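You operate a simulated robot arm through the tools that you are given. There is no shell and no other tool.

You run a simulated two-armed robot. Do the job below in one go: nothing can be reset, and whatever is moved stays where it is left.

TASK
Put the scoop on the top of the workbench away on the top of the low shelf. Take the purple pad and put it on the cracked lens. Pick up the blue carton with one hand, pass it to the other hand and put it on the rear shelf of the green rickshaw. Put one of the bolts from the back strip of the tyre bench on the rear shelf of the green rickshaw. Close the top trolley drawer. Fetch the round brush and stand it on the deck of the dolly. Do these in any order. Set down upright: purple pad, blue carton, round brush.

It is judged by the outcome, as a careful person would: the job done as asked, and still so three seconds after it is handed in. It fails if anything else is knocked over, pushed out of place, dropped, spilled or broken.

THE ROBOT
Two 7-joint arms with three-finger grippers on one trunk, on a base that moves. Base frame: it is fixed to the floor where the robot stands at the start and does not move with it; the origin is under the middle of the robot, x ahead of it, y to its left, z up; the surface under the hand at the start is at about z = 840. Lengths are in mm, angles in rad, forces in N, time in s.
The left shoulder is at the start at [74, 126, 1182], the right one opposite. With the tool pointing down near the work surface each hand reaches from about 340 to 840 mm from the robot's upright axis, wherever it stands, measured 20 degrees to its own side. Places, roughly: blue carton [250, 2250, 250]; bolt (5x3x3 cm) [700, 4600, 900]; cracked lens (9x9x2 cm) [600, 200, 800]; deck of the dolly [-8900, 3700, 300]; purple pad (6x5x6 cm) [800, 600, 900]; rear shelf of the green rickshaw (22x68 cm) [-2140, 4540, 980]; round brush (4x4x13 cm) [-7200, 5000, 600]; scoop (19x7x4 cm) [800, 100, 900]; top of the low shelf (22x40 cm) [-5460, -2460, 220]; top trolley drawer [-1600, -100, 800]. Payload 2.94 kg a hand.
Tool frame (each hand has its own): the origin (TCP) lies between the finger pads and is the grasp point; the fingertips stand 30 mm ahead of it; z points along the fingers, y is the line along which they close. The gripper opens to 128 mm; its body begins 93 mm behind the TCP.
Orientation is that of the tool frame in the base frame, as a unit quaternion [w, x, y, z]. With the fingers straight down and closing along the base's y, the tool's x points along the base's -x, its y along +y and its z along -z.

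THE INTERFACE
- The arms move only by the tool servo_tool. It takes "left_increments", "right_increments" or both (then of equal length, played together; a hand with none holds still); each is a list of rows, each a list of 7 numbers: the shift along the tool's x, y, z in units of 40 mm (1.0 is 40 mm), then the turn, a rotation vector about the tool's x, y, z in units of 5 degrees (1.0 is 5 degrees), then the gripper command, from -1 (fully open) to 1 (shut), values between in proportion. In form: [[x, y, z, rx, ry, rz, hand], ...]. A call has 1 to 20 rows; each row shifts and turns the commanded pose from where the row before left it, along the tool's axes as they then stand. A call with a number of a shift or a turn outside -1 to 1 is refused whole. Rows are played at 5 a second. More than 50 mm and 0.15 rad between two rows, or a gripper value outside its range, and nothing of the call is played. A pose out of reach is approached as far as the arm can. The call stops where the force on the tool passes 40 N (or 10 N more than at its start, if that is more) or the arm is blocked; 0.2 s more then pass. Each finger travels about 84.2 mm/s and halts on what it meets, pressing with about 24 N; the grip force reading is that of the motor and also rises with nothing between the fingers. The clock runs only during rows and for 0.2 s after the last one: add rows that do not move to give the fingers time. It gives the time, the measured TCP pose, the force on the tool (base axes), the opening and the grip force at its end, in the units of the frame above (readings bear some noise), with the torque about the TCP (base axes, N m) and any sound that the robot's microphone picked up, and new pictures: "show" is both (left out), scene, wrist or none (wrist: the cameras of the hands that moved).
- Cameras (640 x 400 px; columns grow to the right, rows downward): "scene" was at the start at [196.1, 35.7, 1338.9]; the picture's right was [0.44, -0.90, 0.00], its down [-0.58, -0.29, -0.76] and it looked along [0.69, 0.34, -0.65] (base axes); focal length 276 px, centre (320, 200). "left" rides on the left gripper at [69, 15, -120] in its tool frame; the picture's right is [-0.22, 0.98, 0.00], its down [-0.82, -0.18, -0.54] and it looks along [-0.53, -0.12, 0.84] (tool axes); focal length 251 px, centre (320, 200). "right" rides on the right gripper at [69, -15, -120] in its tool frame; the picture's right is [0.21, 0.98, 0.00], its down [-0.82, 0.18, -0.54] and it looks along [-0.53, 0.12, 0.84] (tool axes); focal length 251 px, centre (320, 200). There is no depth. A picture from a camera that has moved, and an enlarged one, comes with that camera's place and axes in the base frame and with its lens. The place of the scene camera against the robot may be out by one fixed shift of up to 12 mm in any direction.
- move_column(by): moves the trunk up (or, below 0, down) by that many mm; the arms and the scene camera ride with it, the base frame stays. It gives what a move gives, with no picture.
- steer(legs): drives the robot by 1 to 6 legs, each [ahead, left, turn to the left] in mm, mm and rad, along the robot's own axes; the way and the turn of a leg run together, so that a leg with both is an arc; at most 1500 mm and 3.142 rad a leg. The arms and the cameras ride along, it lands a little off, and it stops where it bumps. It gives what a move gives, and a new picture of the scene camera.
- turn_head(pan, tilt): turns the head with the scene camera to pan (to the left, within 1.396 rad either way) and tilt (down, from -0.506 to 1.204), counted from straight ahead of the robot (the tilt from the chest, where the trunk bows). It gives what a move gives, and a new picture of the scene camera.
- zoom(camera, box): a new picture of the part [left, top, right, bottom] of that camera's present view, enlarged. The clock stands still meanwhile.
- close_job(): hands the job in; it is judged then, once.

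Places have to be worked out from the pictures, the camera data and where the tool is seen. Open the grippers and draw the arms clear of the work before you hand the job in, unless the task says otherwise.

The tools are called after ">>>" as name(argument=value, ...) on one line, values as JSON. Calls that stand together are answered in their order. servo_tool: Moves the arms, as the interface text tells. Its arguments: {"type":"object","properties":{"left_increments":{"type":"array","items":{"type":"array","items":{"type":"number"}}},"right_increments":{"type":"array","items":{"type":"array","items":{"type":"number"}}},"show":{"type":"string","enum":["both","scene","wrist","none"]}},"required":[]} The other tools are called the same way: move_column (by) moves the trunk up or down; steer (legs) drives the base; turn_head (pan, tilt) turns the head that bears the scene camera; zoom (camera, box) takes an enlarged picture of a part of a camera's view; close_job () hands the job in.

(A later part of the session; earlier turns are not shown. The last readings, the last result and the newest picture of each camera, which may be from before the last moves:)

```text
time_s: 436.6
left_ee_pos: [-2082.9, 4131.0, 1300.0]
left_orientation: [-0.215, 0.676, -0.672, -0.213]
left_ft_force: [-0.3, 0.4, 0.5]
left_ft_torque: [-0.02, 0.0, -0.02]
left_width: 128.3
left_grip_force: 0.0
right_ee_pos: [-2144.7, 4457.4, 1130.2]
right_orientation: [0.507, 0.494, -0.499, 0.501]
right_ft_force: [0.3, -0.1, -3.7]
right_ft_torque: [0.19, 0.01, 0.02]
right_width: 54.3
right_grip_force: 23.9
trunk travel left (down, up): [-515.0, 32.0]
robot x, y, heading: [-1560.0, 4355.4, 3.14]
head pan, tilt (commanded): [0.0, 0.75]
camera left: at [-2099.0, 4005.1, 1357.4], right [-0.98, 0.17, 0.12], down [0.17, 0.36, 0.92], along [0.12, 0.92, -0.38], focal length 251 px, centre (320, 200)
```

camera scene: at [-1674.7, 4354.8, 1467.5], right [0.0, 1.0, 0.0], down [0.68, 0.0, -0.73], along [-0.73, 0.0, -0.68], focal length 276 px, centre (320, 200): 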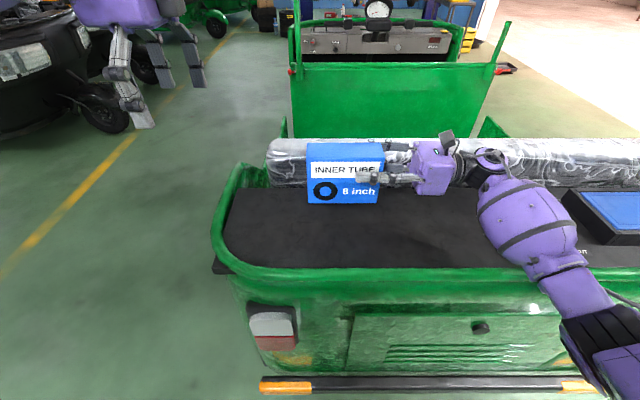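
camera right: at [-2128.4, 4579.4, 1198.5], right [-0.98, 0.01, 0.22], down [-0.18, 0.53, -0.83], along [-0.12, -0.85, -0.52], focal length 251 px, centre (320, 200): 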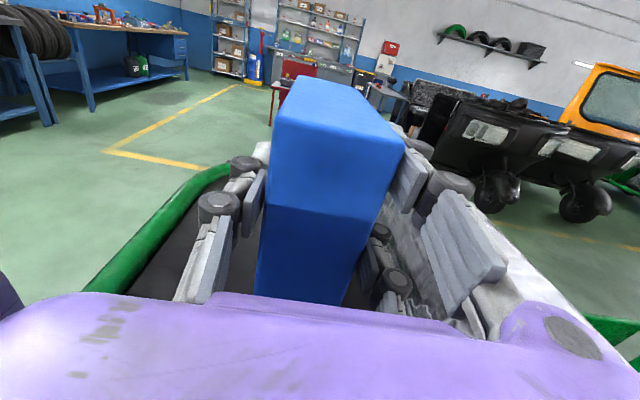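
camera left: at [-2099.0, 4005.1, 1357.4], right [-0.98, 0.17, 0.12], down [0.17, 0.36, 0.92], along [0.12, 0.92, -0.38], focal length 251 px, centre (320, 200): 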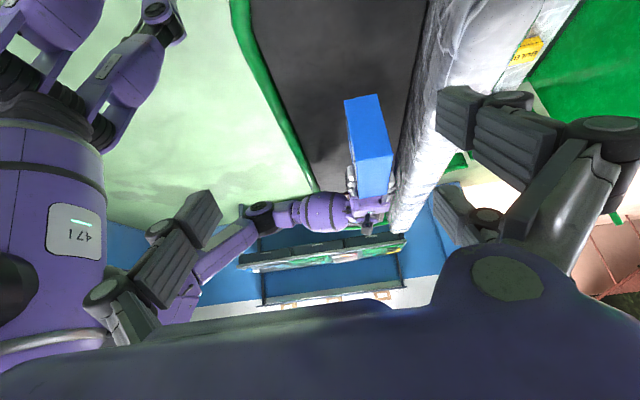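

The side view shows the right forearm running almost level just above the rim, so lowering now could touch it. I raise the trunk to its top and back the robot off while extending the arms, which should lift the elbow.

>>> move_column(by=30)

>>> steer(legs=[[-160, 0, 0]])

>>> servo_tool(right_increments=[[0, 0.8, 0, 0, 0, 0, 1], [0, 0.8, 0, 0, 0, 0, 1], [0, 0.8, 0, 0, 0, 0, 1], [0, 0.8, 0, 0, 0, 0, 1], [0, 0.8, 0, 0, 0, 0, 1], [0, 0, 0, 0, 0, 0, 1]], left_increments=[[0, 0.8, 0, 0, 0, 0, -1], [0, 0.8, 0, 0, 0, 0, -1], [0, 0.8, 0, 0, 0, 0, -1], [0, 0.8, 0, 0, 0, 0, -1], [0, 0.4, 0, 0, 0, 0, -1], [0, 0, 0, 0, 0, 0, -1]], show="both")

```text
time_s: 437.4
left_ee_pos: [-2085.3, 4130.5, 1327.7]
left_orientation: [-0.216, 0.677, -0.672, -0.211]
left_ft_force: [-0.3, -0.1, -1.3]
left_ft_torque: [0.05, -0.03, -0.03]
left_width: 127.8
left_grip_force: 0.0
right_ee_pos: [-2143.4, 4458.6, 1158.4]
right_orientation: [0.505, 0.492, -0.5, 0.503]
right_ft_force: [0.4, -0.3, -5.3]
right_ft_torque: [0.19, -0.01, 0.02]
right_width: 54.7
right_grip_force: 24.3
trunk travel left (down, up): [-545.0, 2.0]
robot x, y, heading: [-1561.0, 4354.5, 3.138]
head pan, tilt (commanded): [0.0, 0.75]
```

```text
time_s: 438.8
left_ee_pos: [-1926.7, 4130.8, 1329.2]
left_orientation: [-0.215, 0.676, -0.672, -0.212]
left_ft_force: [-0.1, -0.7, 0.0]
left_ft_torque: [0.0, -0.01, -0.03]
left_width: 127.9
left_grip_force: 0.0
right_ee_pos: [-1987.6, 4459.5, 1160.5]
right_orientation: [0.506, 0.494, -0.498, 0.502]
right_ft_force: [0.4, -0.6, -4.3]
right_ft_torque: [0.18, 0.0, 0.01]
right_width: 54.5
right_grip_force: 23.8
trunk travel left (down, up): [-545.0, 2.0]
robot x, y, heading: [-1401.2, 4353.6, 3.139]
head pan, tilt (commanded): [0.0, 0.75]
camera scene: at [-1481.4, 4354.2, 1497.1], right [0.0, 1.0, 0.0], down [0.68, 0.0, -0.73], along [-0.73, 0.0, -0.68], focal length 276 px, centre (320, 200)
```

scene: 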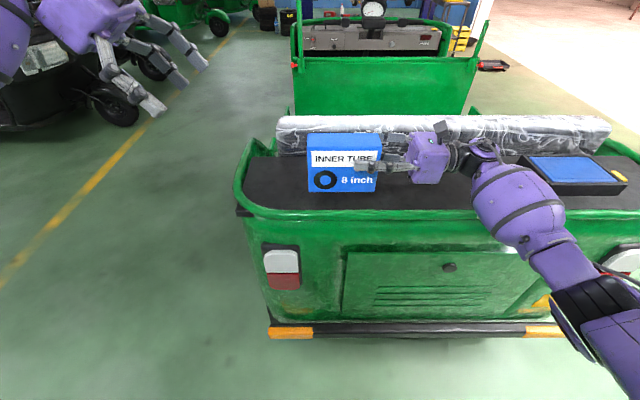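

```text
time_s: 440.2
left_ee_pos: [-2068.6, 4129.7, 1329.0]
left_orientation: [-0.215, 0.675, -0.673, -0.211]
left_ft_force: [0.8, -0.4, -0.2]
left_ft_torque: [0.02, -0.02, 0.0]
left_width: 128.1
left_grip_force: 0.1
right_ee_pos: [-2089.7, 4457.0, 1162.4]
right_orientation: [0.506, 0.494, -0.499, 0.501]
right_ft_force: [0.3, -0.2, -4.2]
right_ft_torque: [0.21, 0.01, -0.01]
right_width: 54.5
right_grip_force: 23.6
right hand out of reach, approached as far as the arm can: row 4, 5
trunk travel left (down, up): [-545.0, 2.0]
robot x, y, heading: [-1402.8, 4357.8, 3.14]
head pan, tilt (commanded): [0.0, 0.75]
camera scene: at [-1479.3, 4352.6, 1497.3], right [0.0, 1.0, 0.0], down [0.68, 0.0, -0.73], along [-0.73, 0.0, -0.68], focal length 276 px, centre (320, 200)
camera right: at [-2074.7, 4579.1, 1230.3], right [-0.98, 0.01, 0.22], down [-0.18, 0.53, -0.83], along [-0.12, -0.85, -0.52], focal length 251 px, centre (320, 200)
camera left: at [-2084.8, 4003.4, 1387.0], right [-0.98, 0.17, 0.12], down [0.18, 0.36, 0.92], along [0.12, 0.92, -0.38], focal length 251 px, centre (320, 200)
```

scene: 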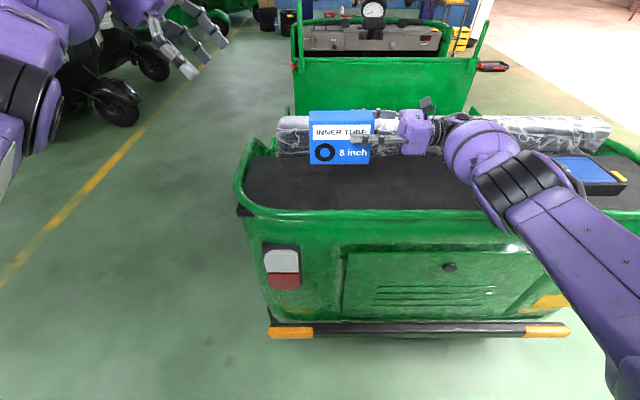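
right: 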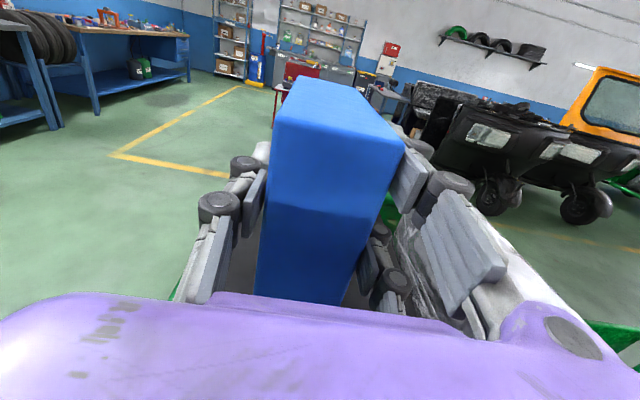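
left: 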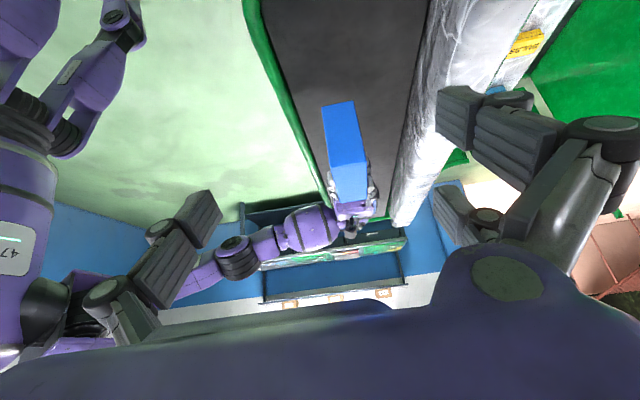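

With the arm extended, the forearm now rises toward the robot. I drive 110 mm forward, ease the hand back to x ≈ −2145 and then lower in stages, watching from the side.

>>> steer(legs=[[110, 0, 0]])

>>> servo_tool(right_increments=[[0, -0.7, 0, 0, 0, 0, 1], [0, -0.65, 0, 0, 0, 0, 1], [-0.5, 0, 0, 0, 0, 0, 1], [-0.5, 0, 0, 0, 0, 0, 1], [0, 0, 0, 0, 0, 0, 1]], left_increments=[[0, -0.7, 0, 0, 0, 0, -1], [0, -0.7, 0, 0, 0, 0, -1], [0, -0.7, 0, 0, 0, 0, -1], [0, -0.5, 0, 0, 0, 0, -1], [0, 0, 0, 0, 0, 0, -1]], show="both")

```text
time_s: 441.4
left_ee_pos: [-2177.4, 4130.9, 1330.8]
left_orientation: [-0.214, 0.675, -0.673, -0.212]
left_ft_force: [-0.2, -0.6, 0.6]
left_ft_torque: [-0.02, 0.02, 0.0]
left_width: 127.8
left_grip_force: 0.0
right_ee_pos: [-2200.6, 4459.4, 1164.8]
right_orientation: [0.507, 0.494, -0.499, 0.5]
right_ft_force: [-0.3, 0.2, -3.7]
right_ft_torque: [0.22, -0.02, -0.03]
right_width: 54.5
right_grip_force: 24.2
trunk travel left (down, up): [-545.0, 2.0]
robot x, y, heading: [-1515.6, 4351.4, 3.139]
head pan, tilt (commanded): [0.0, 0.75]
camera scene: at [-1588.1, 4354.4, 1497.5], right [0.0, 1.0, 0.0], down [0.68, 0.0, -0.73], along [-0.73, 0.0, -0.68], focal length 276 px, centre (320, 200)
```

scene: 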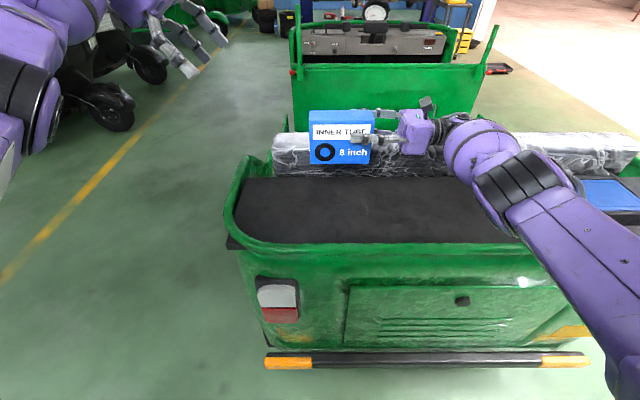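

```text
time_s: 442.6
left_ee_pos: [-2073.3, 4130.2, 1331.1]
left_orientation: [-0.215, 0.675, -0.673, -0.211]
left_ft_force: [-0.4, 0.0, 0.2]
left_ft_torque: [-0.03, -0.01, -0.04]
left_width: 128.0
left_grip_force: 0.1
right_ee_pos: [-2146.4, 4458.0, 1123.3]
right_orientation: [0.506, 0.494, -0.499, 0.501]
right_ft_force: [-0.5, -0.3, -3.7]
right_ft_torque: [0.2, -0.01, 0.0]
right_width: 54.6
right_grip_force: 24.3
trunk travel left (down, up): [-545.0, 2.0]
robot x, y, heading: [-1509.9, 4353.9, 3.141]
head pan, tilt (commanded): [0.0, 0.75]
camera scene: at [-1589.9, 4354.5, 1497.3], right [0.0, 1.0, 0.0], down [0.68, 0.0, -0.73], along [-0.73, 0.0, -0.68], focal length 276 px, centre (320, 200)
camera right: at [-2130.9, 4579.2, 1190.7], right [-0.98, 0.01, 0.22], down [-0.18, 0.53, -0.83], along [-0.13, -0.85, -0.52], focal length 251 px, centre (320, 200)
camera left: at [-2089.0, 4004.7, 1389.6], right [-0.98, 0.17, 0.12], down [0.18, 0.36, 0.92], along [0.12, 0.92, -0.38], focal length 251 px, centre (320, 200)
```

scene: 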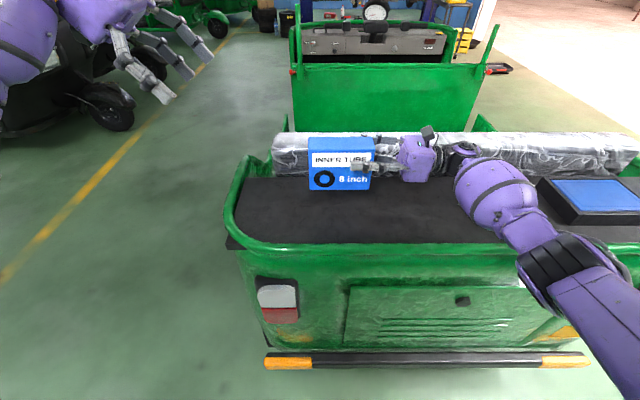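
right: 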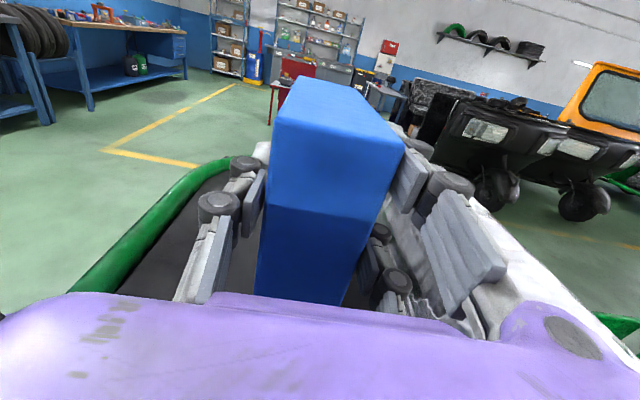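
left: 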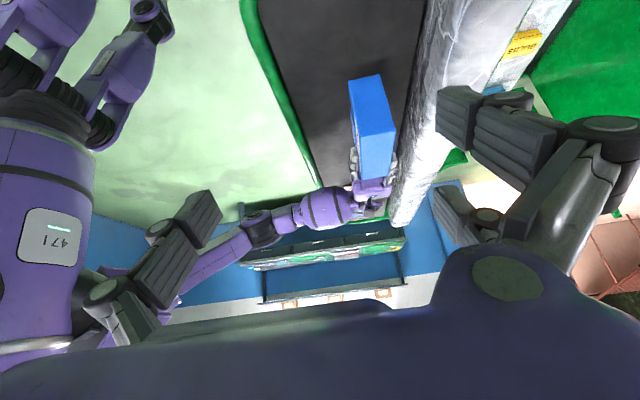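

The forearm now slopes up toward the robot, with clearance at the rim. I lower 40 mm and check again.

>>> servo_tool(right_increments=[[-0.5, 0, 0, 0, 0, 0, 1], [-0.5, 0, 0, 0, 0, 0, 1], [0, 0, 0, 0, 0, 0, 1]], show="none")

>>> zoom(camera="left", box=[220, 60, 440, 260])

>>> zoom(camera="scene", box=[280, 120, 600, 280])

```text
time_s: 443.4
left_ee_pos: [-2073.0, 4129.9, 1330.4]
left_orientation: [-0.214, 0.675, -0.673, -0.213]
left_ft_force: [-0.7, -0.7, 0.1]
left_ft_torque: [0.01, 0.01, 0.0]
left_width: 127.9
left_grip_force: 0.2
right_ee_pos: [-2148.4, 4456.2, 1083.0]
right_orientation: [0.506, 0.494, -0.499, 0.501]
right_ft_force: [0.5, -0.4, -4.0]
right_ft_torque: [0.25, -0.03, 0.02]
right_width: 54.6
right_grip_force: 23.8
trunk travel left (down, up): [-545.0, 2.0]
robot x, y, heading: [-1511.5, 4361.3, 3.137]
head pan, tilt (commanded): [0.0, 0.75]
```

```text
2.00 times, centred on (330, 160) of left
camera zoom: at [-2088.8, 4004.8, 1389.9], right [-0.98, 0.17, 0.12], down [0.18, 0.36, 0.92], along [0.12, 0.92, -0.38], focal length 503 px, centre (300, 280)
```

zoom: 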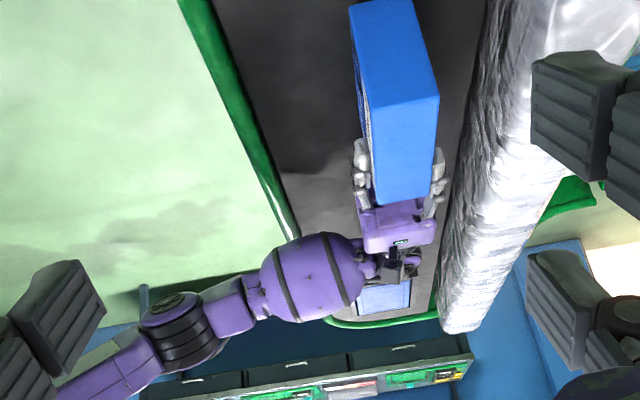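

```text
2.00 times, centred on (440, 200) of scene
camera zoom: at [-1589.4, 4354.6, 1497.4], right [0.0, 1.0, 0.0], down [0.68, 0.0, -0.73], along [-0.73, 0.0, -0.68], focal length 552 px, centre (80, 200)
```

zoom: 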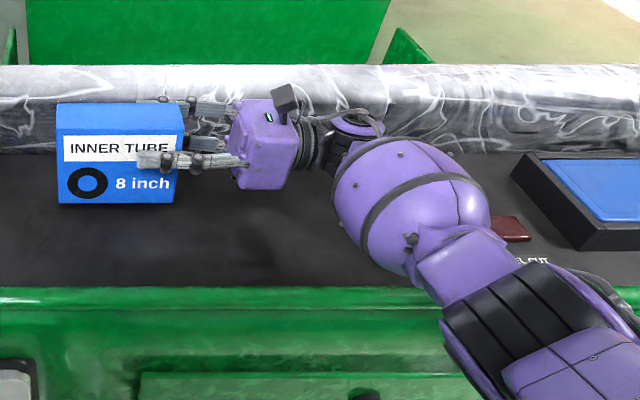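

I zoom in on the rickshaw's left rear corner to judge how far the green rim stands above the shelf.

>>> zoom(camera="scene", box=[200, 120, 360, 280])

>>> zoom(camera="right", box=[40, 130, 280, 320])

```text
2.50 times, centred on (280, 200) of scene
camera zoom: at [-1589.4, 4354.6, 1497.4], right [0.0, 1.0, 0.0], down [0.68, 0.0, -0.73], along [-0.73, 0.0, -0.68], focal length 690 px, centre (420, 200)
```

zoom: 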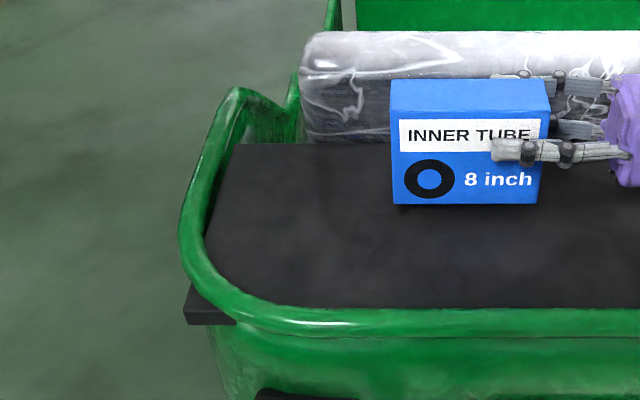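

```text
2.11 times, centred on (160, 225) of right
camera zoom: at [-2131.3, 4577.8, 1149.8], right [-0.98, 0.01, 0.22], down [-0.18, 0.53, -0.83], along [-0.12, -0.85, -0.52], focal length 529 px, centre (657, 147)
```

zoom: 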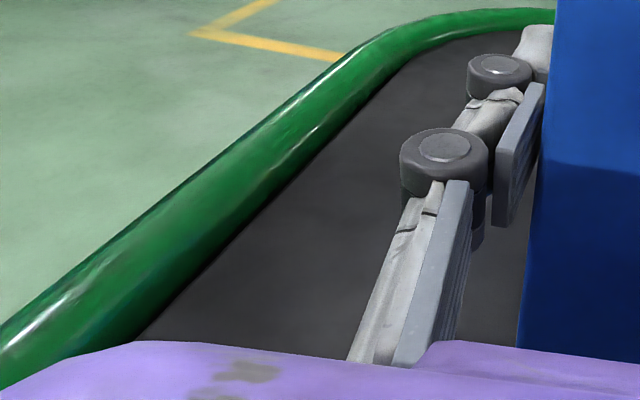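

The rim stands roughly 20–25 mm above the shelf, so a level set-down would bring the forearm onto it. I tilt the hand by 4° (carton's left edge slightly lower) so that the forearm stays clear, and approach in small steps.

>>> servo_tool(right_increments=[[0, 0, 0, 0, -0.4, 0, 1], [0, 0, 0, 0, -0.4, 0, 1], [-0.1, 0, 0, 0, 0, 0, 1], [0, 0, 0, 0, 0, 0, 1]], show="none")

>>> zoom(camera="scene", box=[280, 120, 600, 280])

>>> zoom(camera="left", box=[220, 60, 440, 260])

```text
time_s: 444.4
left_ee_pos: [-2073.8, 4131.1, 1330.9]
left_orientation: [-0.214, 0.676, -0.673, -0.212]
left_ft_force: [-0.3, 0.0, -0.4]
left_ft_torque: [-0.03, 0.02, -0.03]
left_width: 128.0
left_grip_force: 0.1
right_ee_pos: [-2147.6, 4455.8, 1078.9]
right_orientation: [-0.489, -0.51, 0.517, -0.483]
right_ft_force: [0.6, -0.2, -4.3]
right_ft_torque: [0.21, 0.01, -0.02]
right_width: 54.4
right_grip_force: 24.1
trunk travel left (down, up): [-545.0, 2.0]
robot x, y, heading: [-1513.4, 4353.0, 3.135]
head pan, tilt (commanded): [0.0, 0.75]
```

```text
2.00 times, centred on (440, 200) of scene
camera zoom: at [-1589.7, 4354.5, 1497.3], right [0.0, 1.0, 0.0], down [0.68, 0.0, -0.73], along [-0.73, 0.0, -0.68], focal length 552 px, centre (80, 200)
```

zoom: 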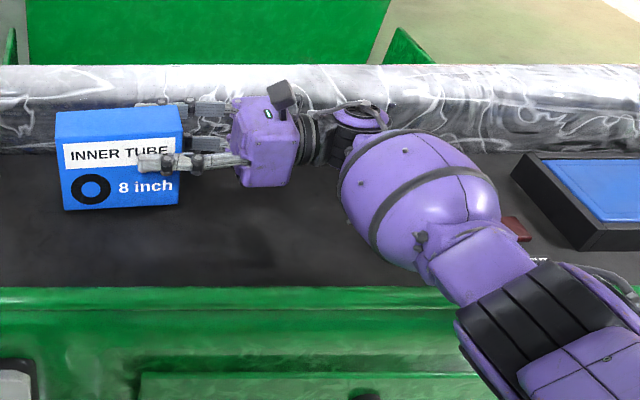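

```text
2.00 times, centred on (330, 160) of left
camera zoom: at [-2089.1, 4004.8, 1389.6], right [-0.98, 0.17, 0.12], down [0.18, 0.36, 0.92], along [0.12, 0.92, -0.38], focal length 503 px, centre (300, 280)
```

zoom: 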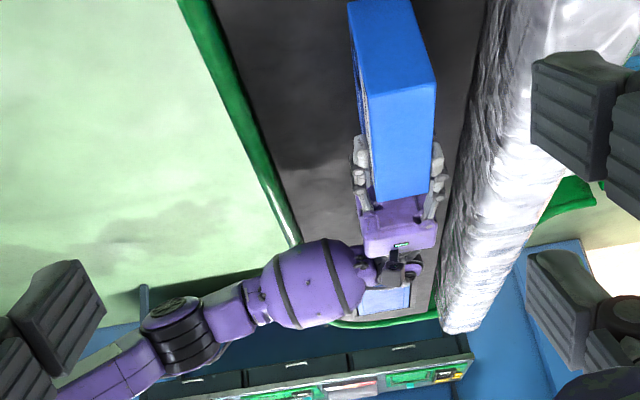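

>>> servo_tool(right_increments=[[-0.1, 0, 0, 0, 0, 0, 1], [-0.05, 0, 0, 0, 0, 0, 1], [0, 0, 0, 0, 0, 0, 1]], show="none")

>>> servo_tool(right_increments=[[-0.05, 0, 0, 0, 0, 0, 1], [-0.05, 0, 0, 0, 0, 0, 1], [0, 0, 0, 0, 0, 0, 1]], show="none")

```text
time_s: 445.2
left_ee_pos: [-2072.8, 4130.5, 1330.0]
left_orientation: [-0.214, 0.676, -0.673, -0.212]
left_ft_force: [-0.2, 0.4, -0.2]
left_ft_torque: [-0.01, -0.01, -0.01]
left_width: 128.0
left_grip_force: 0.0
right_ee_pos: [-2148.8, 4457.4, 1072.2]
right_orientation: [-0.488, -0.512, 0.516, -0.483]
right_ft_force: [-0.2, 0.4, -3.1]
right_ft_torque: [0.21, 0.01, 0.0]
right_width: 54.7
right_grip_force: 24.0
trunk travel left (down, up): [-545.0, 2.0]
robot x, y, heading: [-1511.4, 4354.3, 3.131]
head pan, tilt (commanded): [0.0, 0.75]
```

```text
time_s: 446.0
left_ee_pos: [-2072.7, 4129.6, 1332.3]
left_orientation: [-0.215, 0.675, -0.673, -0.212]
left_ft_force: [-0.1, 0.4, -0.5]
left_ft_torque: [0.01, 0.0, 0.0]
left_width: 128.0
left_grip_force: 0.1
right_ee_pos: [-2148.2, 4457.7, 1068.5]
right_orientation: [-0.489, -0.511, 0.517, -0.483]
right_ft_force: [0.4, 0.7, -3.4]
right_ft_torque: [0.24, -0.01, 0.03]
right_width: 54.8
right_grip_force: 24.4
trunk travel left (down, up): [-545.0, 2.0]
robot x, y, heading: [-1510.8, 4356.7, 3.136]
head pan, tilt (commanded): [0.0, 0.75]
```

No contact yet at TCP z ≈ 1068; I continue in 2 mm steps and keep checking.

>>> servo_tool(right_increments=[[-0.05, 0, 0, 0, 0, 0, 1], [-0.05, 0, 0, 0, 0, 0, 1], [-0.05, 0, 0, 0, 0, 0, 1], [0, 0, 0, 0, 0, 0, 1]], show="none")

>>> zoom(camera="left", box=[220, 60, 440, 260])

>>> zoom(camera="scene", box=[280, 130, 440, 230])

```text
time_s: 447.0
left_ee_pos: [-2073.3, 4130.9, 1331.3]
left_orientation: [-0.214, 0.675, -0.674, -0.212]
left_ft_force: [0.3, -0.4, -0.3]
left_ft_torque: [-0.02, -0.01, -0.01]
left_width: 128.0
left_grip_force: 0.2
right_ee_pos: [-2147.4, 4460.1, 1062.7]
right_orientation: [-0.49, -0.511, 0.515, -0.483]
right_ft_force: [-2.1, 4.1, 7.4]
right_ft_torque: [-0.96, -0.2, -0.05]
right_width: 55.0
right_grip_force: 24.0
trunk travel left (down, up): [-545.0, 2.0]
robot x, y, heading: [-1514.4, 4359.5, 3.139]
head pan, tilt (commanded): [0.0, 0.75]
```

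```text
2.00 times, centred on (330, 160) of left
camera zoom: at [-2088.3, 4005.6, 1390.5], right [-0.98, 0.17, 0.12], down [0.18, 0.36, 0.92], along [0.12, 0.92, -0.38], focal length 503 px, centre (300, 280)
```

zoom: 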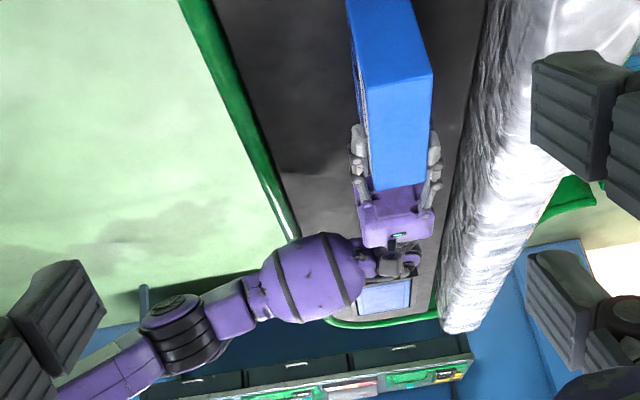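

```text
4.00 times, centred on (360, 180) of scene
camera zoom: at [-1588.7, 4355.3, 1497.5], right [0.0, 1.0, 0.0], down [0.68, 0.0, -0.73], along [-0.73, 0.0, -0.68], focal length 1104 px, centre (160, 280)
```

zoom: 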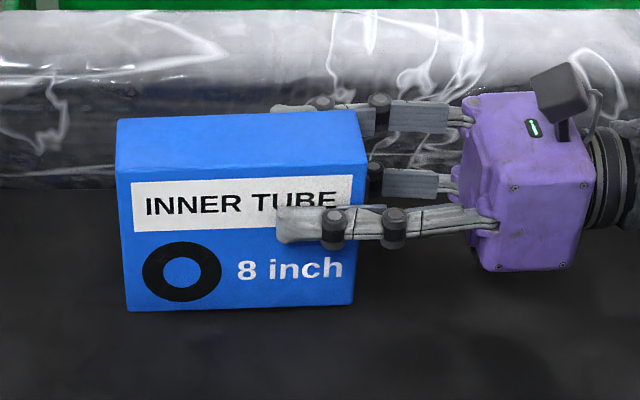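

Contact with the shelf at the carton's left bottom edge (shelf ≈ z 973). I relax the pressure a little and open the right hand gently, so the carton settles the last few millimetres flat.

>>> servo_tool(right_increments=[[0.03, 0, 0, 0, 0, 0, 1], [0, 0, 0, 0, 0, 0, 0.13], [0, 0, 0, 0, 0, 0, 0.1], [0, 0, 0, 0, 0, 0, 0.05], [0, 0, 0, 0, 0, 0, 0.0], [0, 0, 0, 0, 0, 0, -0.2], [0, 0, 0, 0, 0, 0, -0.3], [0, 0, 0, 0, 0, 0, -0.3]], show="none")

>>> zoom(camera="scene", box=[280, 130, 440, 230])

>>> zoom(camera="left", box=[220, 60, 440, 260])

```text
time_s: 448.8
left_ee_pos: [-2071.7, 4130.8, 1330.9]
left_orientation: [-0.214, 0.676, -0.673, -0.212]
left_ft_force: [0.5, -1.0, 0.0]
left_ft_torque: [0.0, -0.03, 0.02]
left_width: 127.9
left_grip_force: 0.1
right_ee_pos: [-2147.3, 4458.9, 1064.6]
right_orientation: [-0.489, -0.511, 0.517, -0.483]
right_ft_force: [-0.3, 0.1, 0.7]
right_ft_torque: [0.01, 0.04, 0.05]
right_width: 83.1
right_grip_force: 0.0
trunk travel left (down, up): [-545.0, 2.0]
robot x, y, heading: [-1513.9, 4356.5, 3.135]
head pan, tilt (commanded): [0.0, 0.75]
```

```text
4.00 times, centred on (360, 180) of scene
camera zoom: at [-1589.3, 4354.5, 1497.3], right [0.0, 1.0, 0.0], down [0.68, 0.0, -0.73], along [-0.73, 0.0, -0.68], focal length 1104 px, centre (160, 280)
```

zoom: 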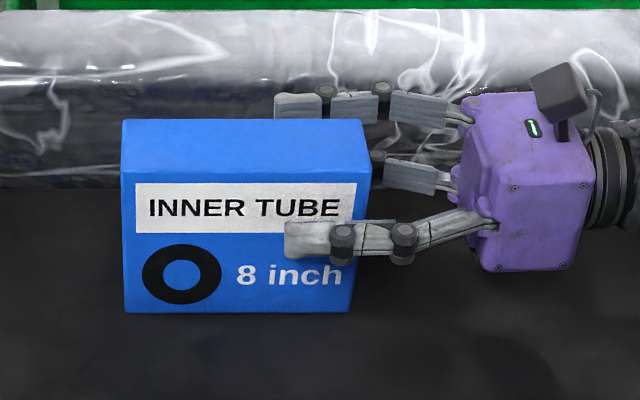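

```text
2.00 times, centred on (330, 160) of left
camera zoom: at [-2088.8, 4004.7, 1389.7], right [-0.98, 0.17, 0.12], down [0.18, 0.36, 0.92], along [0.12, 0.92, -0.38], focal length 503 px, centre (300, 280)
```

zoom: 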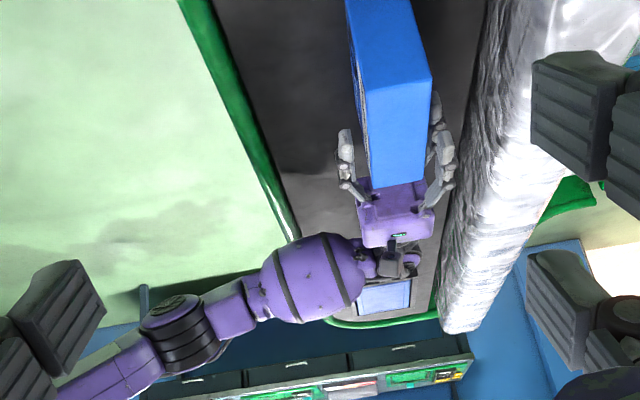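

The carton stands flat and upright on the shelf. With the fingers open on both sides, I raise the hand straight up and away.

>>> servo_tool(right_increments=[[0.3, 0, 0, 0, 0, 0, -0.3], [0.5, 0, 0, 0, 0, 0, -0.4], [0.7, 0, 0, 0, 0, 0, -0.5], [0.8, 0, 0, 0, 0, 0, -0.5], [0.8, 0, 0, 0, 0, 0, -0.5], [0.8, 0, 0, 0, 0, 0, -0.5], [0, -0.8, 0, 0, 0, 0, -0.5], [0, -0.8, 0, 0, 0, 0, -0.5], [0, 0, 0, 0, 0, 0, -0.5]], show="scene")

>>> zoom(camera="scene", box=[280, 100, 480, 250])

```text
time_s: 450.8
left_ee_pos: [-2073.5, 4130.9, 1331.4]
left_orientation: [-0.215, 0.675, -0.673, -0.211]
left_ft_force: [0.2, -0.3, -0.1]
left_ft_torque: [-0.01, 0.0, -0.02]
left_width: 127.8
left_grip_force: 0.0
right_ee_pos: [-2082.6, 4449.9, 1219.7]
right_orientation: [-0.489, -0.511, 0.516, -0.483]
right_ft_force: [-0.1, -0.4, 0.6]
right_ft_torque: [-0.05, 0.01, -0.01]
right_width: 96.2
right_grip_force: 0.0
trunk travel left (down, up): [-545.0, 2.0]
robot x, y, heading: [-1513.3, 4355.0, 3.14]
head pan, tilt (commanded): [0.0, 0.75]
camera scene: at [-1590.3, 4353.9, 1497.3], right [0.0, 1.0, 0.0], down [0.68, 0.0, -0.73], along [-0.73, 0.0, -0.68], focal length 276 px, centre (320, 200)
```

scene: 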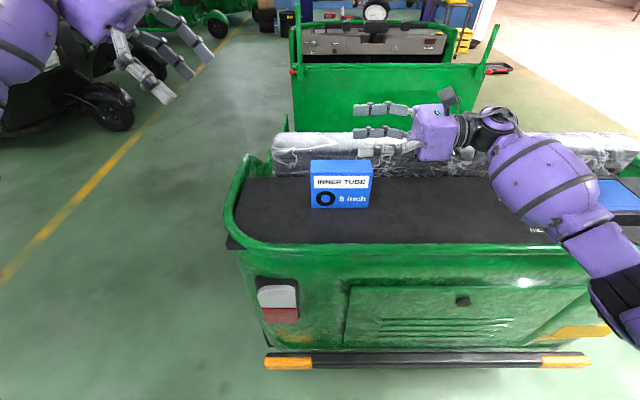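

```text
2.67 times, centred on (380, 175) of scene
camera zoom: at [-1590.3, 4353.9, 1497.3], right [0.0, 1.0, 0.0], down [0.68, 0.0, -0.73], along [-0.73, 0.0, -0.68], focal length 736 px, centre (160, 267)
```

zoom: 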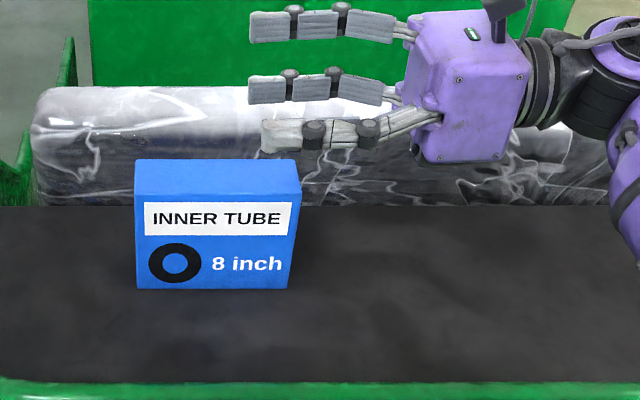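

The carton stands upright on the rear shelf. I back away and return both hands to pointing down for the bolt.

>>> steer(legs=[[-600, 0, 0]])

>>> servo_tool(right_increments=[[0, 0, 0, 0, -1, 0, -0.5], [0, 0, 0, 0, -1, 0, -0.5], [0, 0, 0, 0, -1, 0, -0.5], [0, 0, 0, 0, -1, 0, -0.5], [0, 0, 0, 0, -1, 0, -0.5], [0, 0, 0, 0, -1, 0, -0.5], [0, 0, 0, 0, -1, 0, -0.5], [0, 0, 0, 0, -1, 0, -0.5], [0, 0, 0, 0, -1, 0, -0.5], [0, 0, 0, 0, -1, 0, -0.5], [0, 0, 0, 0, -1, 0, -0.5], [0, 0, 0, 0, -1, 0, -0.5], [0, 0, 0, 0, -1, 0, -0.5], [0, 0, 0, 0, -1, 0, -0.5], [0, 0, 0, 0, -1, 0, -0.5], [0, 0, 0, 0, -1, 0, -0.5], [0, 0, 0, 0, -1, 0, -0.5], [0, 0, 0, 0, -0.2, 0, -0.5]], left_increments=[[0, 0, 0, 0, 1, 0, -1], [0, 0, 0, 0, 1, 0, -1], [0, 0, 0, 0, 1, 0, -1], [0, 0, 0, 0, 1, 0, -1], [0, 0, 0, 0, 1, 0, -1], [0, 0, 0, 0, 1, 0, -1], [0, 0, 0, 0, 1, 0, -1], [0, 0, 0, 0, 0, -1, -1], [0, 0, 0, 0, 0, -1, -1], [0, 0, 0, 0, 0, -1, -1], [0, 0, 0, 0, 0, -1, -1], [0, 0, 0, 0, 0, -1, -1], [0, 0, 0, 0, 0, -1, -1], [0, 0, 0, 0, 0, -1, -1], [0, 0, 0, 0, 0, -1, -1], [0, 0, 0, 0, 0, -1, -1], [0, 0, 0, 0, 0, -1, -1], [0, 0, 0, 0, 0, -1, -1]], show="none")

>>> servo_tool(right_increments=[[0, 0, 0, 0, 0, -1, -1], [0, 0, 0, 0, 0, -1, -1], [0, 0, 0, 0, 0, -1, -1], [0, 0, 0, 0, 0, -1, -1], [0, 0, 0, 0, 0, -1, -1], [0, 0, 0, 0, 0, -1, -1], [0, 0, 0, 0, 0, -1, -1], [0, 0, 0, 0, 0, -1, -1], [0, 0, 0, 0, 0, -1, -1], [0, 0, 0, 0, 0, -1, -1], [0, 0, 0, 0, 0, -1, -1], [0, 0, 0, 0, 0, -1, -1], [0, 0, 0, 0, 0, -1, -1], [0, 0, 0, 0, 0, -1, -1], [0, 0, 0, 0, 0, -1, -1], [0, 0, 0, 0, 0, -1, -1], [0, 0, 0, 0, 0, -1, -1], [0, 0, 0, 0, 0, -1, -1]], left_increments=[[0, 0, 0, 0, 0, -1, -1], [0, 0, 0, 0, 0, -1, -1], [0, 0, 0, 0, 0, -1, -1], [0, 0, 0, 0, 0, -1, -1], [0, 0, 0, 0, 0, -1, -1], [0, 0, 0, 0, 0, -1, -1], [0, 0, 0, 0, 0, -1, -1], [0, 0, 0, 0, 0, 0, -1], [0, 0, 0, 0, 0, 0, -1], [0, 0, 0, 0, 0, 0, -1], [0, 0, 0, 0, 0, 0, -1], [0, 0, 0, 0, 0, 0, -1], [0, 0, 0, 0, 0, 0, -1], [0, 0, 0, 0, 0, 0, -1], [0, 0, 0, 0, 0, 0, -1], [0, 0, 0, 0, 0, 0, -1], [0, 0, 0, 0, 0, 0, -1], [0, 0, 0, 0, 0, 0, -1]], show="scene")

```text
time_s: 454.1
left_ee_pos: [-1483.6, 4127.6, 1331.0]
left_orientation: [-0.215, 0.676, -0.672, -0.212]
left_ft_force: [0.2, 0.1, -0.5]
left_ft_torque: [-0.02, 0.03, 0.02]
left_width: 127.9
left_grip_force: 0.0
right_ee_pos: [-1493.3, 4447.7, 1219.6]
right_orientation: [-0.487, -0.512, 0.516, -0.484]
right_ft_force: [-0.2, -0.1, -0.4]
right_ft_torque: [0.0, 0.01, 0.03]
right_width: 96.1
right_grip_force: 0.1
trunk travel left (down, up): [-545.0, 2.0]
robot x, y, heading: [-923.1, 4356.8, 3.144]
head pan, tilt (commanded): [0.0, 0.75]
camera scene: at [-1000.1, 4353.2, 1497.3], right [0.0, 1.0, 0.0], down [0.68, 0.0, -0.73], along [-0.73, 0.0, -0.68], focal length 276 px, centre (320, 200)
```

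scene: 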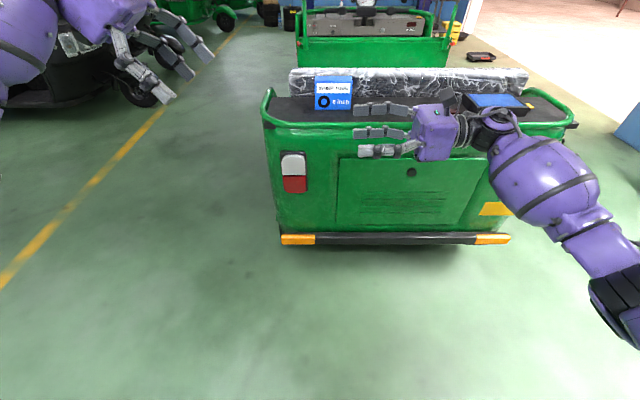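

```text
time_s: 457.9
left_ee_pos: [-1482.6, 4128.2, 1332.2]
left_orientation: [-0.001, 0.955, -0.298, 0.002]
left_ft_force: [0.3, 0.0, -0.2]
left_ft_torque: [-0.01, -0.01, 0.0]
left_width: 128.0
left_grip_force: 0.0
right_ee_pos: [-1492.9, 4449.5, 1219.6]
right_orientation: [-0.005, -0.704, 0.711, -0.005]
right_ft_force: [0.5, -0.5, -0.3]
right_ft_torque: [0.0, -0.02, -0.01]
right_width: 96.2
right_grip_force: 0.0
trunk travel left (down, up): [-545.0, 2.0]
robot x, y, heading: [-923.4, 4357.7, 3.139]
head pan, tilt (commanded): [0.0, 0.75]
```

```text
time_s: 461.8
left_ee_pos: [-1482.5, 4128.8, 1332.6]
left_orientation: [-0.001, 1.0, 0.001, 0.002]
left_ft_force: [0.3, 1.1, 0.5]
left_ft_torque: [-0.02, -0.02, 0.0]
left_width: 128.2
left_grip_force: 0.0
right_ee_pos: [-1492.5, 4448.5, 1218.8]
right_orientation: [0.007, 1.0, -0.003, 0.0]
right_ft_force: [-0.5, -0.2, -0.1]
right_ft_torque: [-0.03, -0.03, 0.01]
right_width: 127.9
right_grip_force: 0.1
trunk travel left (down, up): [-545.0, 2.0]
robot x, y, heading: [-917.4, 4353.4, 3.143]
head pan, tilt (commanded): [0.0, 0.75]
camera scene: at [-999.5, 4353.2, 1497.3], right [0.0, 1.0, 0.0], down [0.68, 0.0, -0.73], along [-0.73, 0.0, -0.68], focal length 276 px, centre (320, 200)
```

scene: 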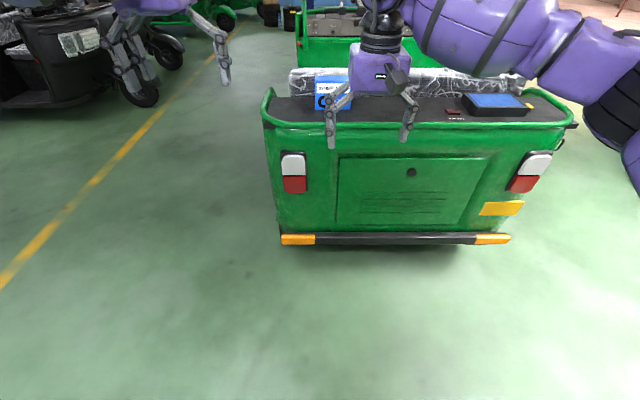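

Both hands point down again. I turn around toward the tyre bench and approach near y ≈ 4550.

>>> steer(legs=[[0, 0, -3.14]])

>>> turn_head(pan=0.0, tilt=0.5)

```text
time_s: 469.5
left_ee_pos: [-358.4, 4575.0, 1332.5]
left_orientation: [-0.002, 0.004, 1.0, -0.001]
left_ft_force: [0.1, -0.1, 0.0]
left_ft_torque: [0.02, 0.0, -0.04]
left_width: 128.0
left_grip_force: 0.0
right_ee_pos: [-353.1, 4255.7, 1219.7]
right_orientation: [0.0, 0.01, 1.0, 0.006]
right_ft_force: [-0.1, -0.6, -0.2]
right_ft_torque: [0.0, 0.02, -0.03]
right_width: 128.1
right_grip_force: 0.0
trunk travel left (down, up): [-545.0, 2.0]
robot x, y, heading: [-920.2, 4351.7, -0.012]
head pan, tilt (commanded): [0.0, 0.75]
camera scene: at [-825.9, 4352.1, 1497.3], right [-0.01, -1.0, 0.0], down [-0.68, 0.01, -0.73], along [0.73, -0.01, -0.68], focal length 276 px, centre (320, 200)
```

scene: 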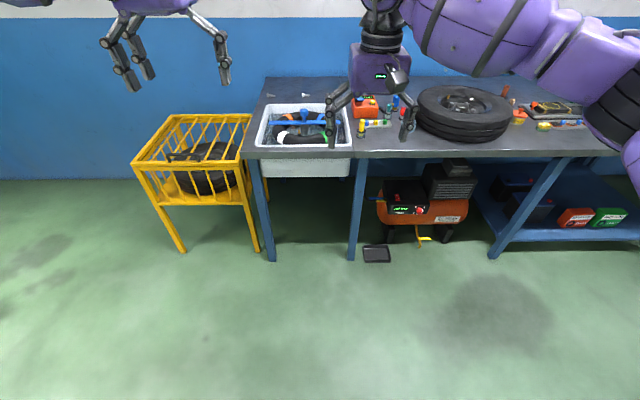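

```text
time_s: 470.3
left_ee_pos: [-359.6, 4572.5, 1331.1]
left_orientation: [-0.003, 0.003, 1.0, -0.001]
left_ft_force: [0.3, 0.4, 0.1]
left_ft_torque: [0.02, 0.0, 0.01]
left_width: 128.2
left_grip_force: 0.0
right_ee_pos: [-353.2, 4254.5, 1219.4]
right_orientation: [0.0, 0.01, 1.0, 0.007]
right_ft_force: [0.4, -1.3, 0.2]
right_ft_torque: [0.01, 0.01, 0.0]
right_width: 128.1
right_grip_force: 0.0
trunk travel left (down, up): [-545.0, 2.0]
robot x, y, heading: [-922.2, 4356.9, -0.012]
head pan, tilt (commanded): [0.0, 0.499]
camera scene: at [-817.8, 4351.9, 1519.2], right [-0.01, -1.0, 0.0], down [-0.48, 0.01, -0.88], along [0.88, -0.01, -0.48], focal length 276 px, centre (320, 200)
```

scene: 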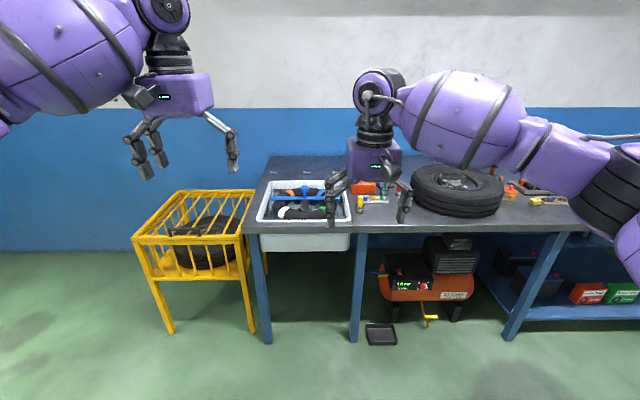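

The back strip is the ledge behind the white basin at the bench's left end. I zoom in to look for the bolts there.

>>> zoom(camera="scene", box=[240, 140, 380, 240])

>>> steer(legs=[[330, 170, 0.012]])

>>> turn_head(pan=0.0, tilt=0.75)

>>> zoom(camera="scene", box=[220, 60, 440, 200])

```text
4.00 times, centred on (310, 190) of scene
camera zoom: at [-817.8, 4351.9, 1519.2], right [-0.01, -1.0, 0.0], down [-0.48, 0.01, -0.88], along [0.88, -0.01, -0.48], focal length 1104 px, centre (360, 240)
```

zoom: 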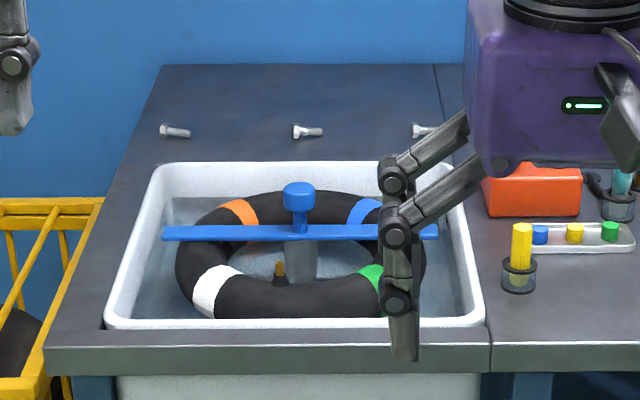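

```text
time_s: 472.7
left_ee_pos: [-32.3, 4751.8, 1332.1]
left_orientation: [-0.002, -0.002, 1.0, 0.0]
left_ft_force: [0.5, 0.3, 0.6]
left_ft_torque: [0.04, -0.02, 0.0]
left_width: 128.0
left_grip_force: 0.1
right_ee_pos: [-22.1, 4431.9, 1220.5]
right_orientation: [0.001, 0.003, 1.0, 0.007]
right_ft_force: [0.0, 0.3, 0.3]
right_ft_torque: [0.0, -0.05, 0.01]
right_width: 128.1
right_grip_force: 0.0
trunk travel left (down, up): [-545.0, 2.0]
robot x, y, heading: [-589.5, 4528.7, 0.002]
head pan, tilt (commanded): [0.0, 0.499]
camera scene: at [-489.2, 4521.9, 1519.5], right [0.0, -1.0, 0.0], down [-0.48, 0.0, -0.88], along [0.88, 0.0, -0.48], focal length 276 px, centre (320, 200)
```

scene: 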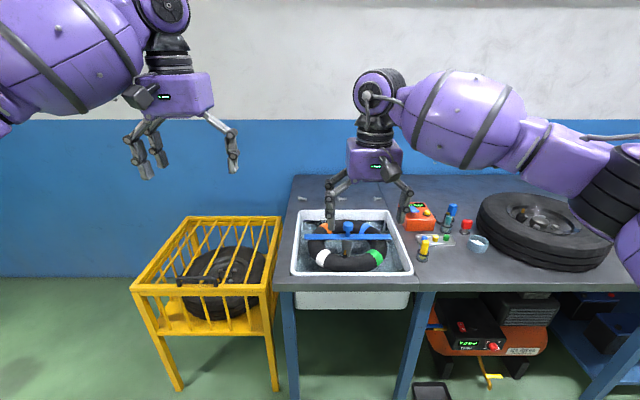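

```text
time_s: 473.4
left_ee_pos: [-31.0, 4751.7, 1331.5]
left_orientation: [-0.002, -0.003, 1.0, -0.001]
left_ft_force: [-0.5, -0.9, -0.3]
left_ft_torque: [-0.02, 0.02, -0.03]
left_width: 128.1
left_grip_force: 0.0
right_ee_pos: [-20.3, 4432.5, 1218.9]
right_orientation: [0.0, 0.004, 1.0, 0.007]
right_ft_force: [1.0, 0.1, 0.1]
right_ft_torque: [0.0, 0.0, -0.03]
right_width: 127.9
right_grip_force: 0.0
trunk travel left (down, up): [-545.0, 2.0]
robot x, y, heading: [-595.0, 4524.9, 0.003]
head pan, tilt (commanded): [0.0, 0.75]
camera scene: at [-495.5, 4522.6, 1497.3], right [0.0, -1.0, 0.0], down [-0.68, 0.0, -0.73], along [0.73, 0.0, -0.68], focal length 276 px, centre (320, 200)
```

scene: 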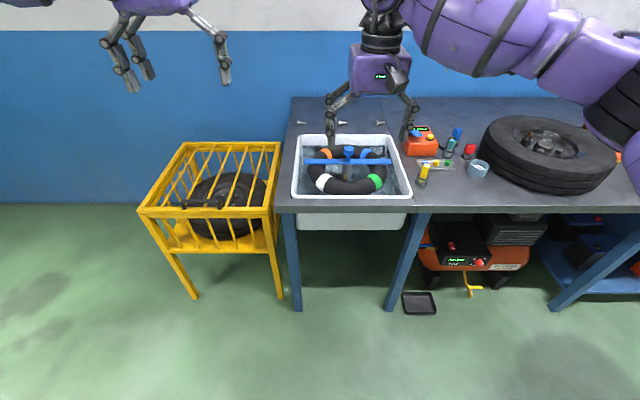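

```text
2.86 times, centred on (330, 130) of scene
camera zoom: at [-495.5, 4522.6, 1497.3], right [0.0, -1.0, 0.0], down [-0.68, 0.0, -0.73], along [0.73, 0.0, -0.68], focal length 789 px, centre (291, 400)
```

zoom: 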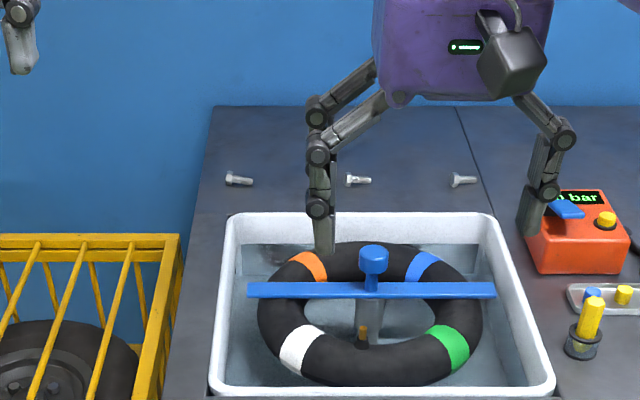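

I see three bolts lying on the back strip at about x ≈ 730, y ≈ 4609, 4409 and 4232. I'll take the middle one with the right hand: first I lower the trunk to the usual height and drive up to the bench.

>>> move_column(by=-130)

>>> steer(legs=[[420, 75, 0]])

>>> turn_head(pan=-0.15, tilt=0.7)

```text
time_s: 475.0
left_ee_pos: [-31.3, 4751.5, 1202.4]
left_orientation: [-0.001, -0.003, 1.0, -0.001]
left_ft_force: [-0.9, -0.4, -0.1]
left_ft_torque: [0.0, -0.04, -0.01]
left_width: 127.9
left_grip_force: 0.1
right_ee_pos: [-20.9, 4432.7, 1090.7]
right_orientation: [0.0, 0.004, 1.0, 0.008]
right_ft_force: [0.8, 0.7, 0.2]
right_ft_torque: [-0.02, 0.01, 0.04]
right_width: 127.8
right_grip_force: 0.2
trunk travel left (down, up): [-415.0, 132.0]
robot x, y, heading: [-589.7, 4525.4, 0.005]
head pan, tilt (commanded): [0.0, 0.75]
```

```text
time_s: 477.7
left_ee_pos: [396.6, 4830.3, 1202.0]
left_orientation: [-0.002, -0.005, 1.0, -0.001]
left_ft_force: [0.0, -0.7, 0.3]
left_ft_torque: [-0.02, -0.01, 0.0]
left_width: 128.0
left_grip_force: 0.0
right_ee_pos: [408.8, 4510.6, 1089.1]
right_orientation: [0.001, 0.001, 1.0, 0.007]
right_ft_force: [-0.6, 0.1, 0.2]
right_ft_torque: [0.02, 0.01, 0.01]
right_width: 128.0
right_grip_force: 0.2
trunk travel left (down, up): [-415.0, 132.0]
robot x, y, heading: [-165.3, 4601.6, 0.004]
head pan, tilt (commanded): [0.0, 0.75]
camera scene: at [35.6, 4599.1, 1350.9], right [0.01, -1.0, 0.0], down [-0.68, 0.0, -0.73], along [0.73, 0.0, -0.68], focal length 276 px, centre (320, 200)
```

scene: 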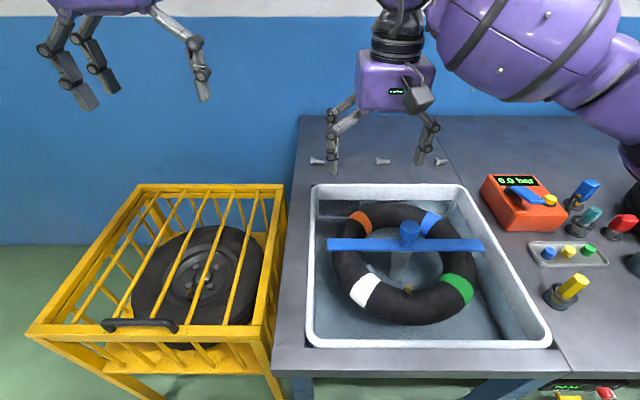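

```text
time_s: 478.4
left_ee_pos: [397.4, 4830.4, 1201.0]
left_orientation: [-0.002, -0.005, 1.0, -0.001]
left_ft_force: [0.4, 1.1, 0.0]
left_ft_torque: [0.03, 0.0, -0.01]
left_width: 127.9
left_grip_force: 0.2
right_ee_pos: [410.3, 4511.0, 1089.0]
right_orientation: [0.0, 0.0, 1.0, 0.007]
right_ft_force: [-0.8, 0.3, -0.9]
right_ft_torque: [0.0, 0.01, 0.02]
right_width: 128.2
right_grip_force: 0.1
trunk travel left (down, up): [-415.0, 132.0]
robot x, y, heading: [-164.1, 4603.5, 0.005]
head pan, tilt (commanded): [-0.15, 0.7]
camera scene: at [37.2, 4586.5, 1355.0], right [-0.14, -0.99, 0.0], down [-0.64, 0.09, -0.76], along [0.76, -0.11, -0.64], focal length 276 px, centre (320, 200)
```

scene: 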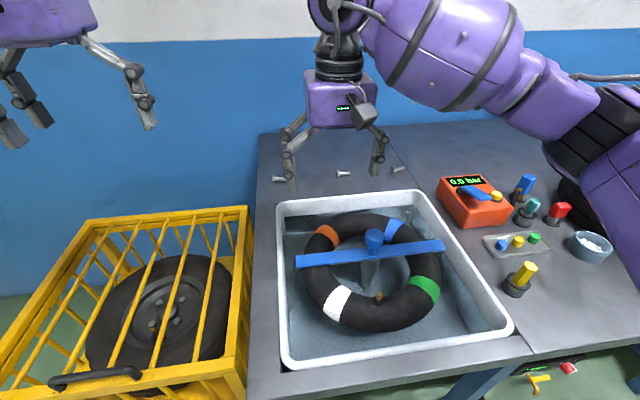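

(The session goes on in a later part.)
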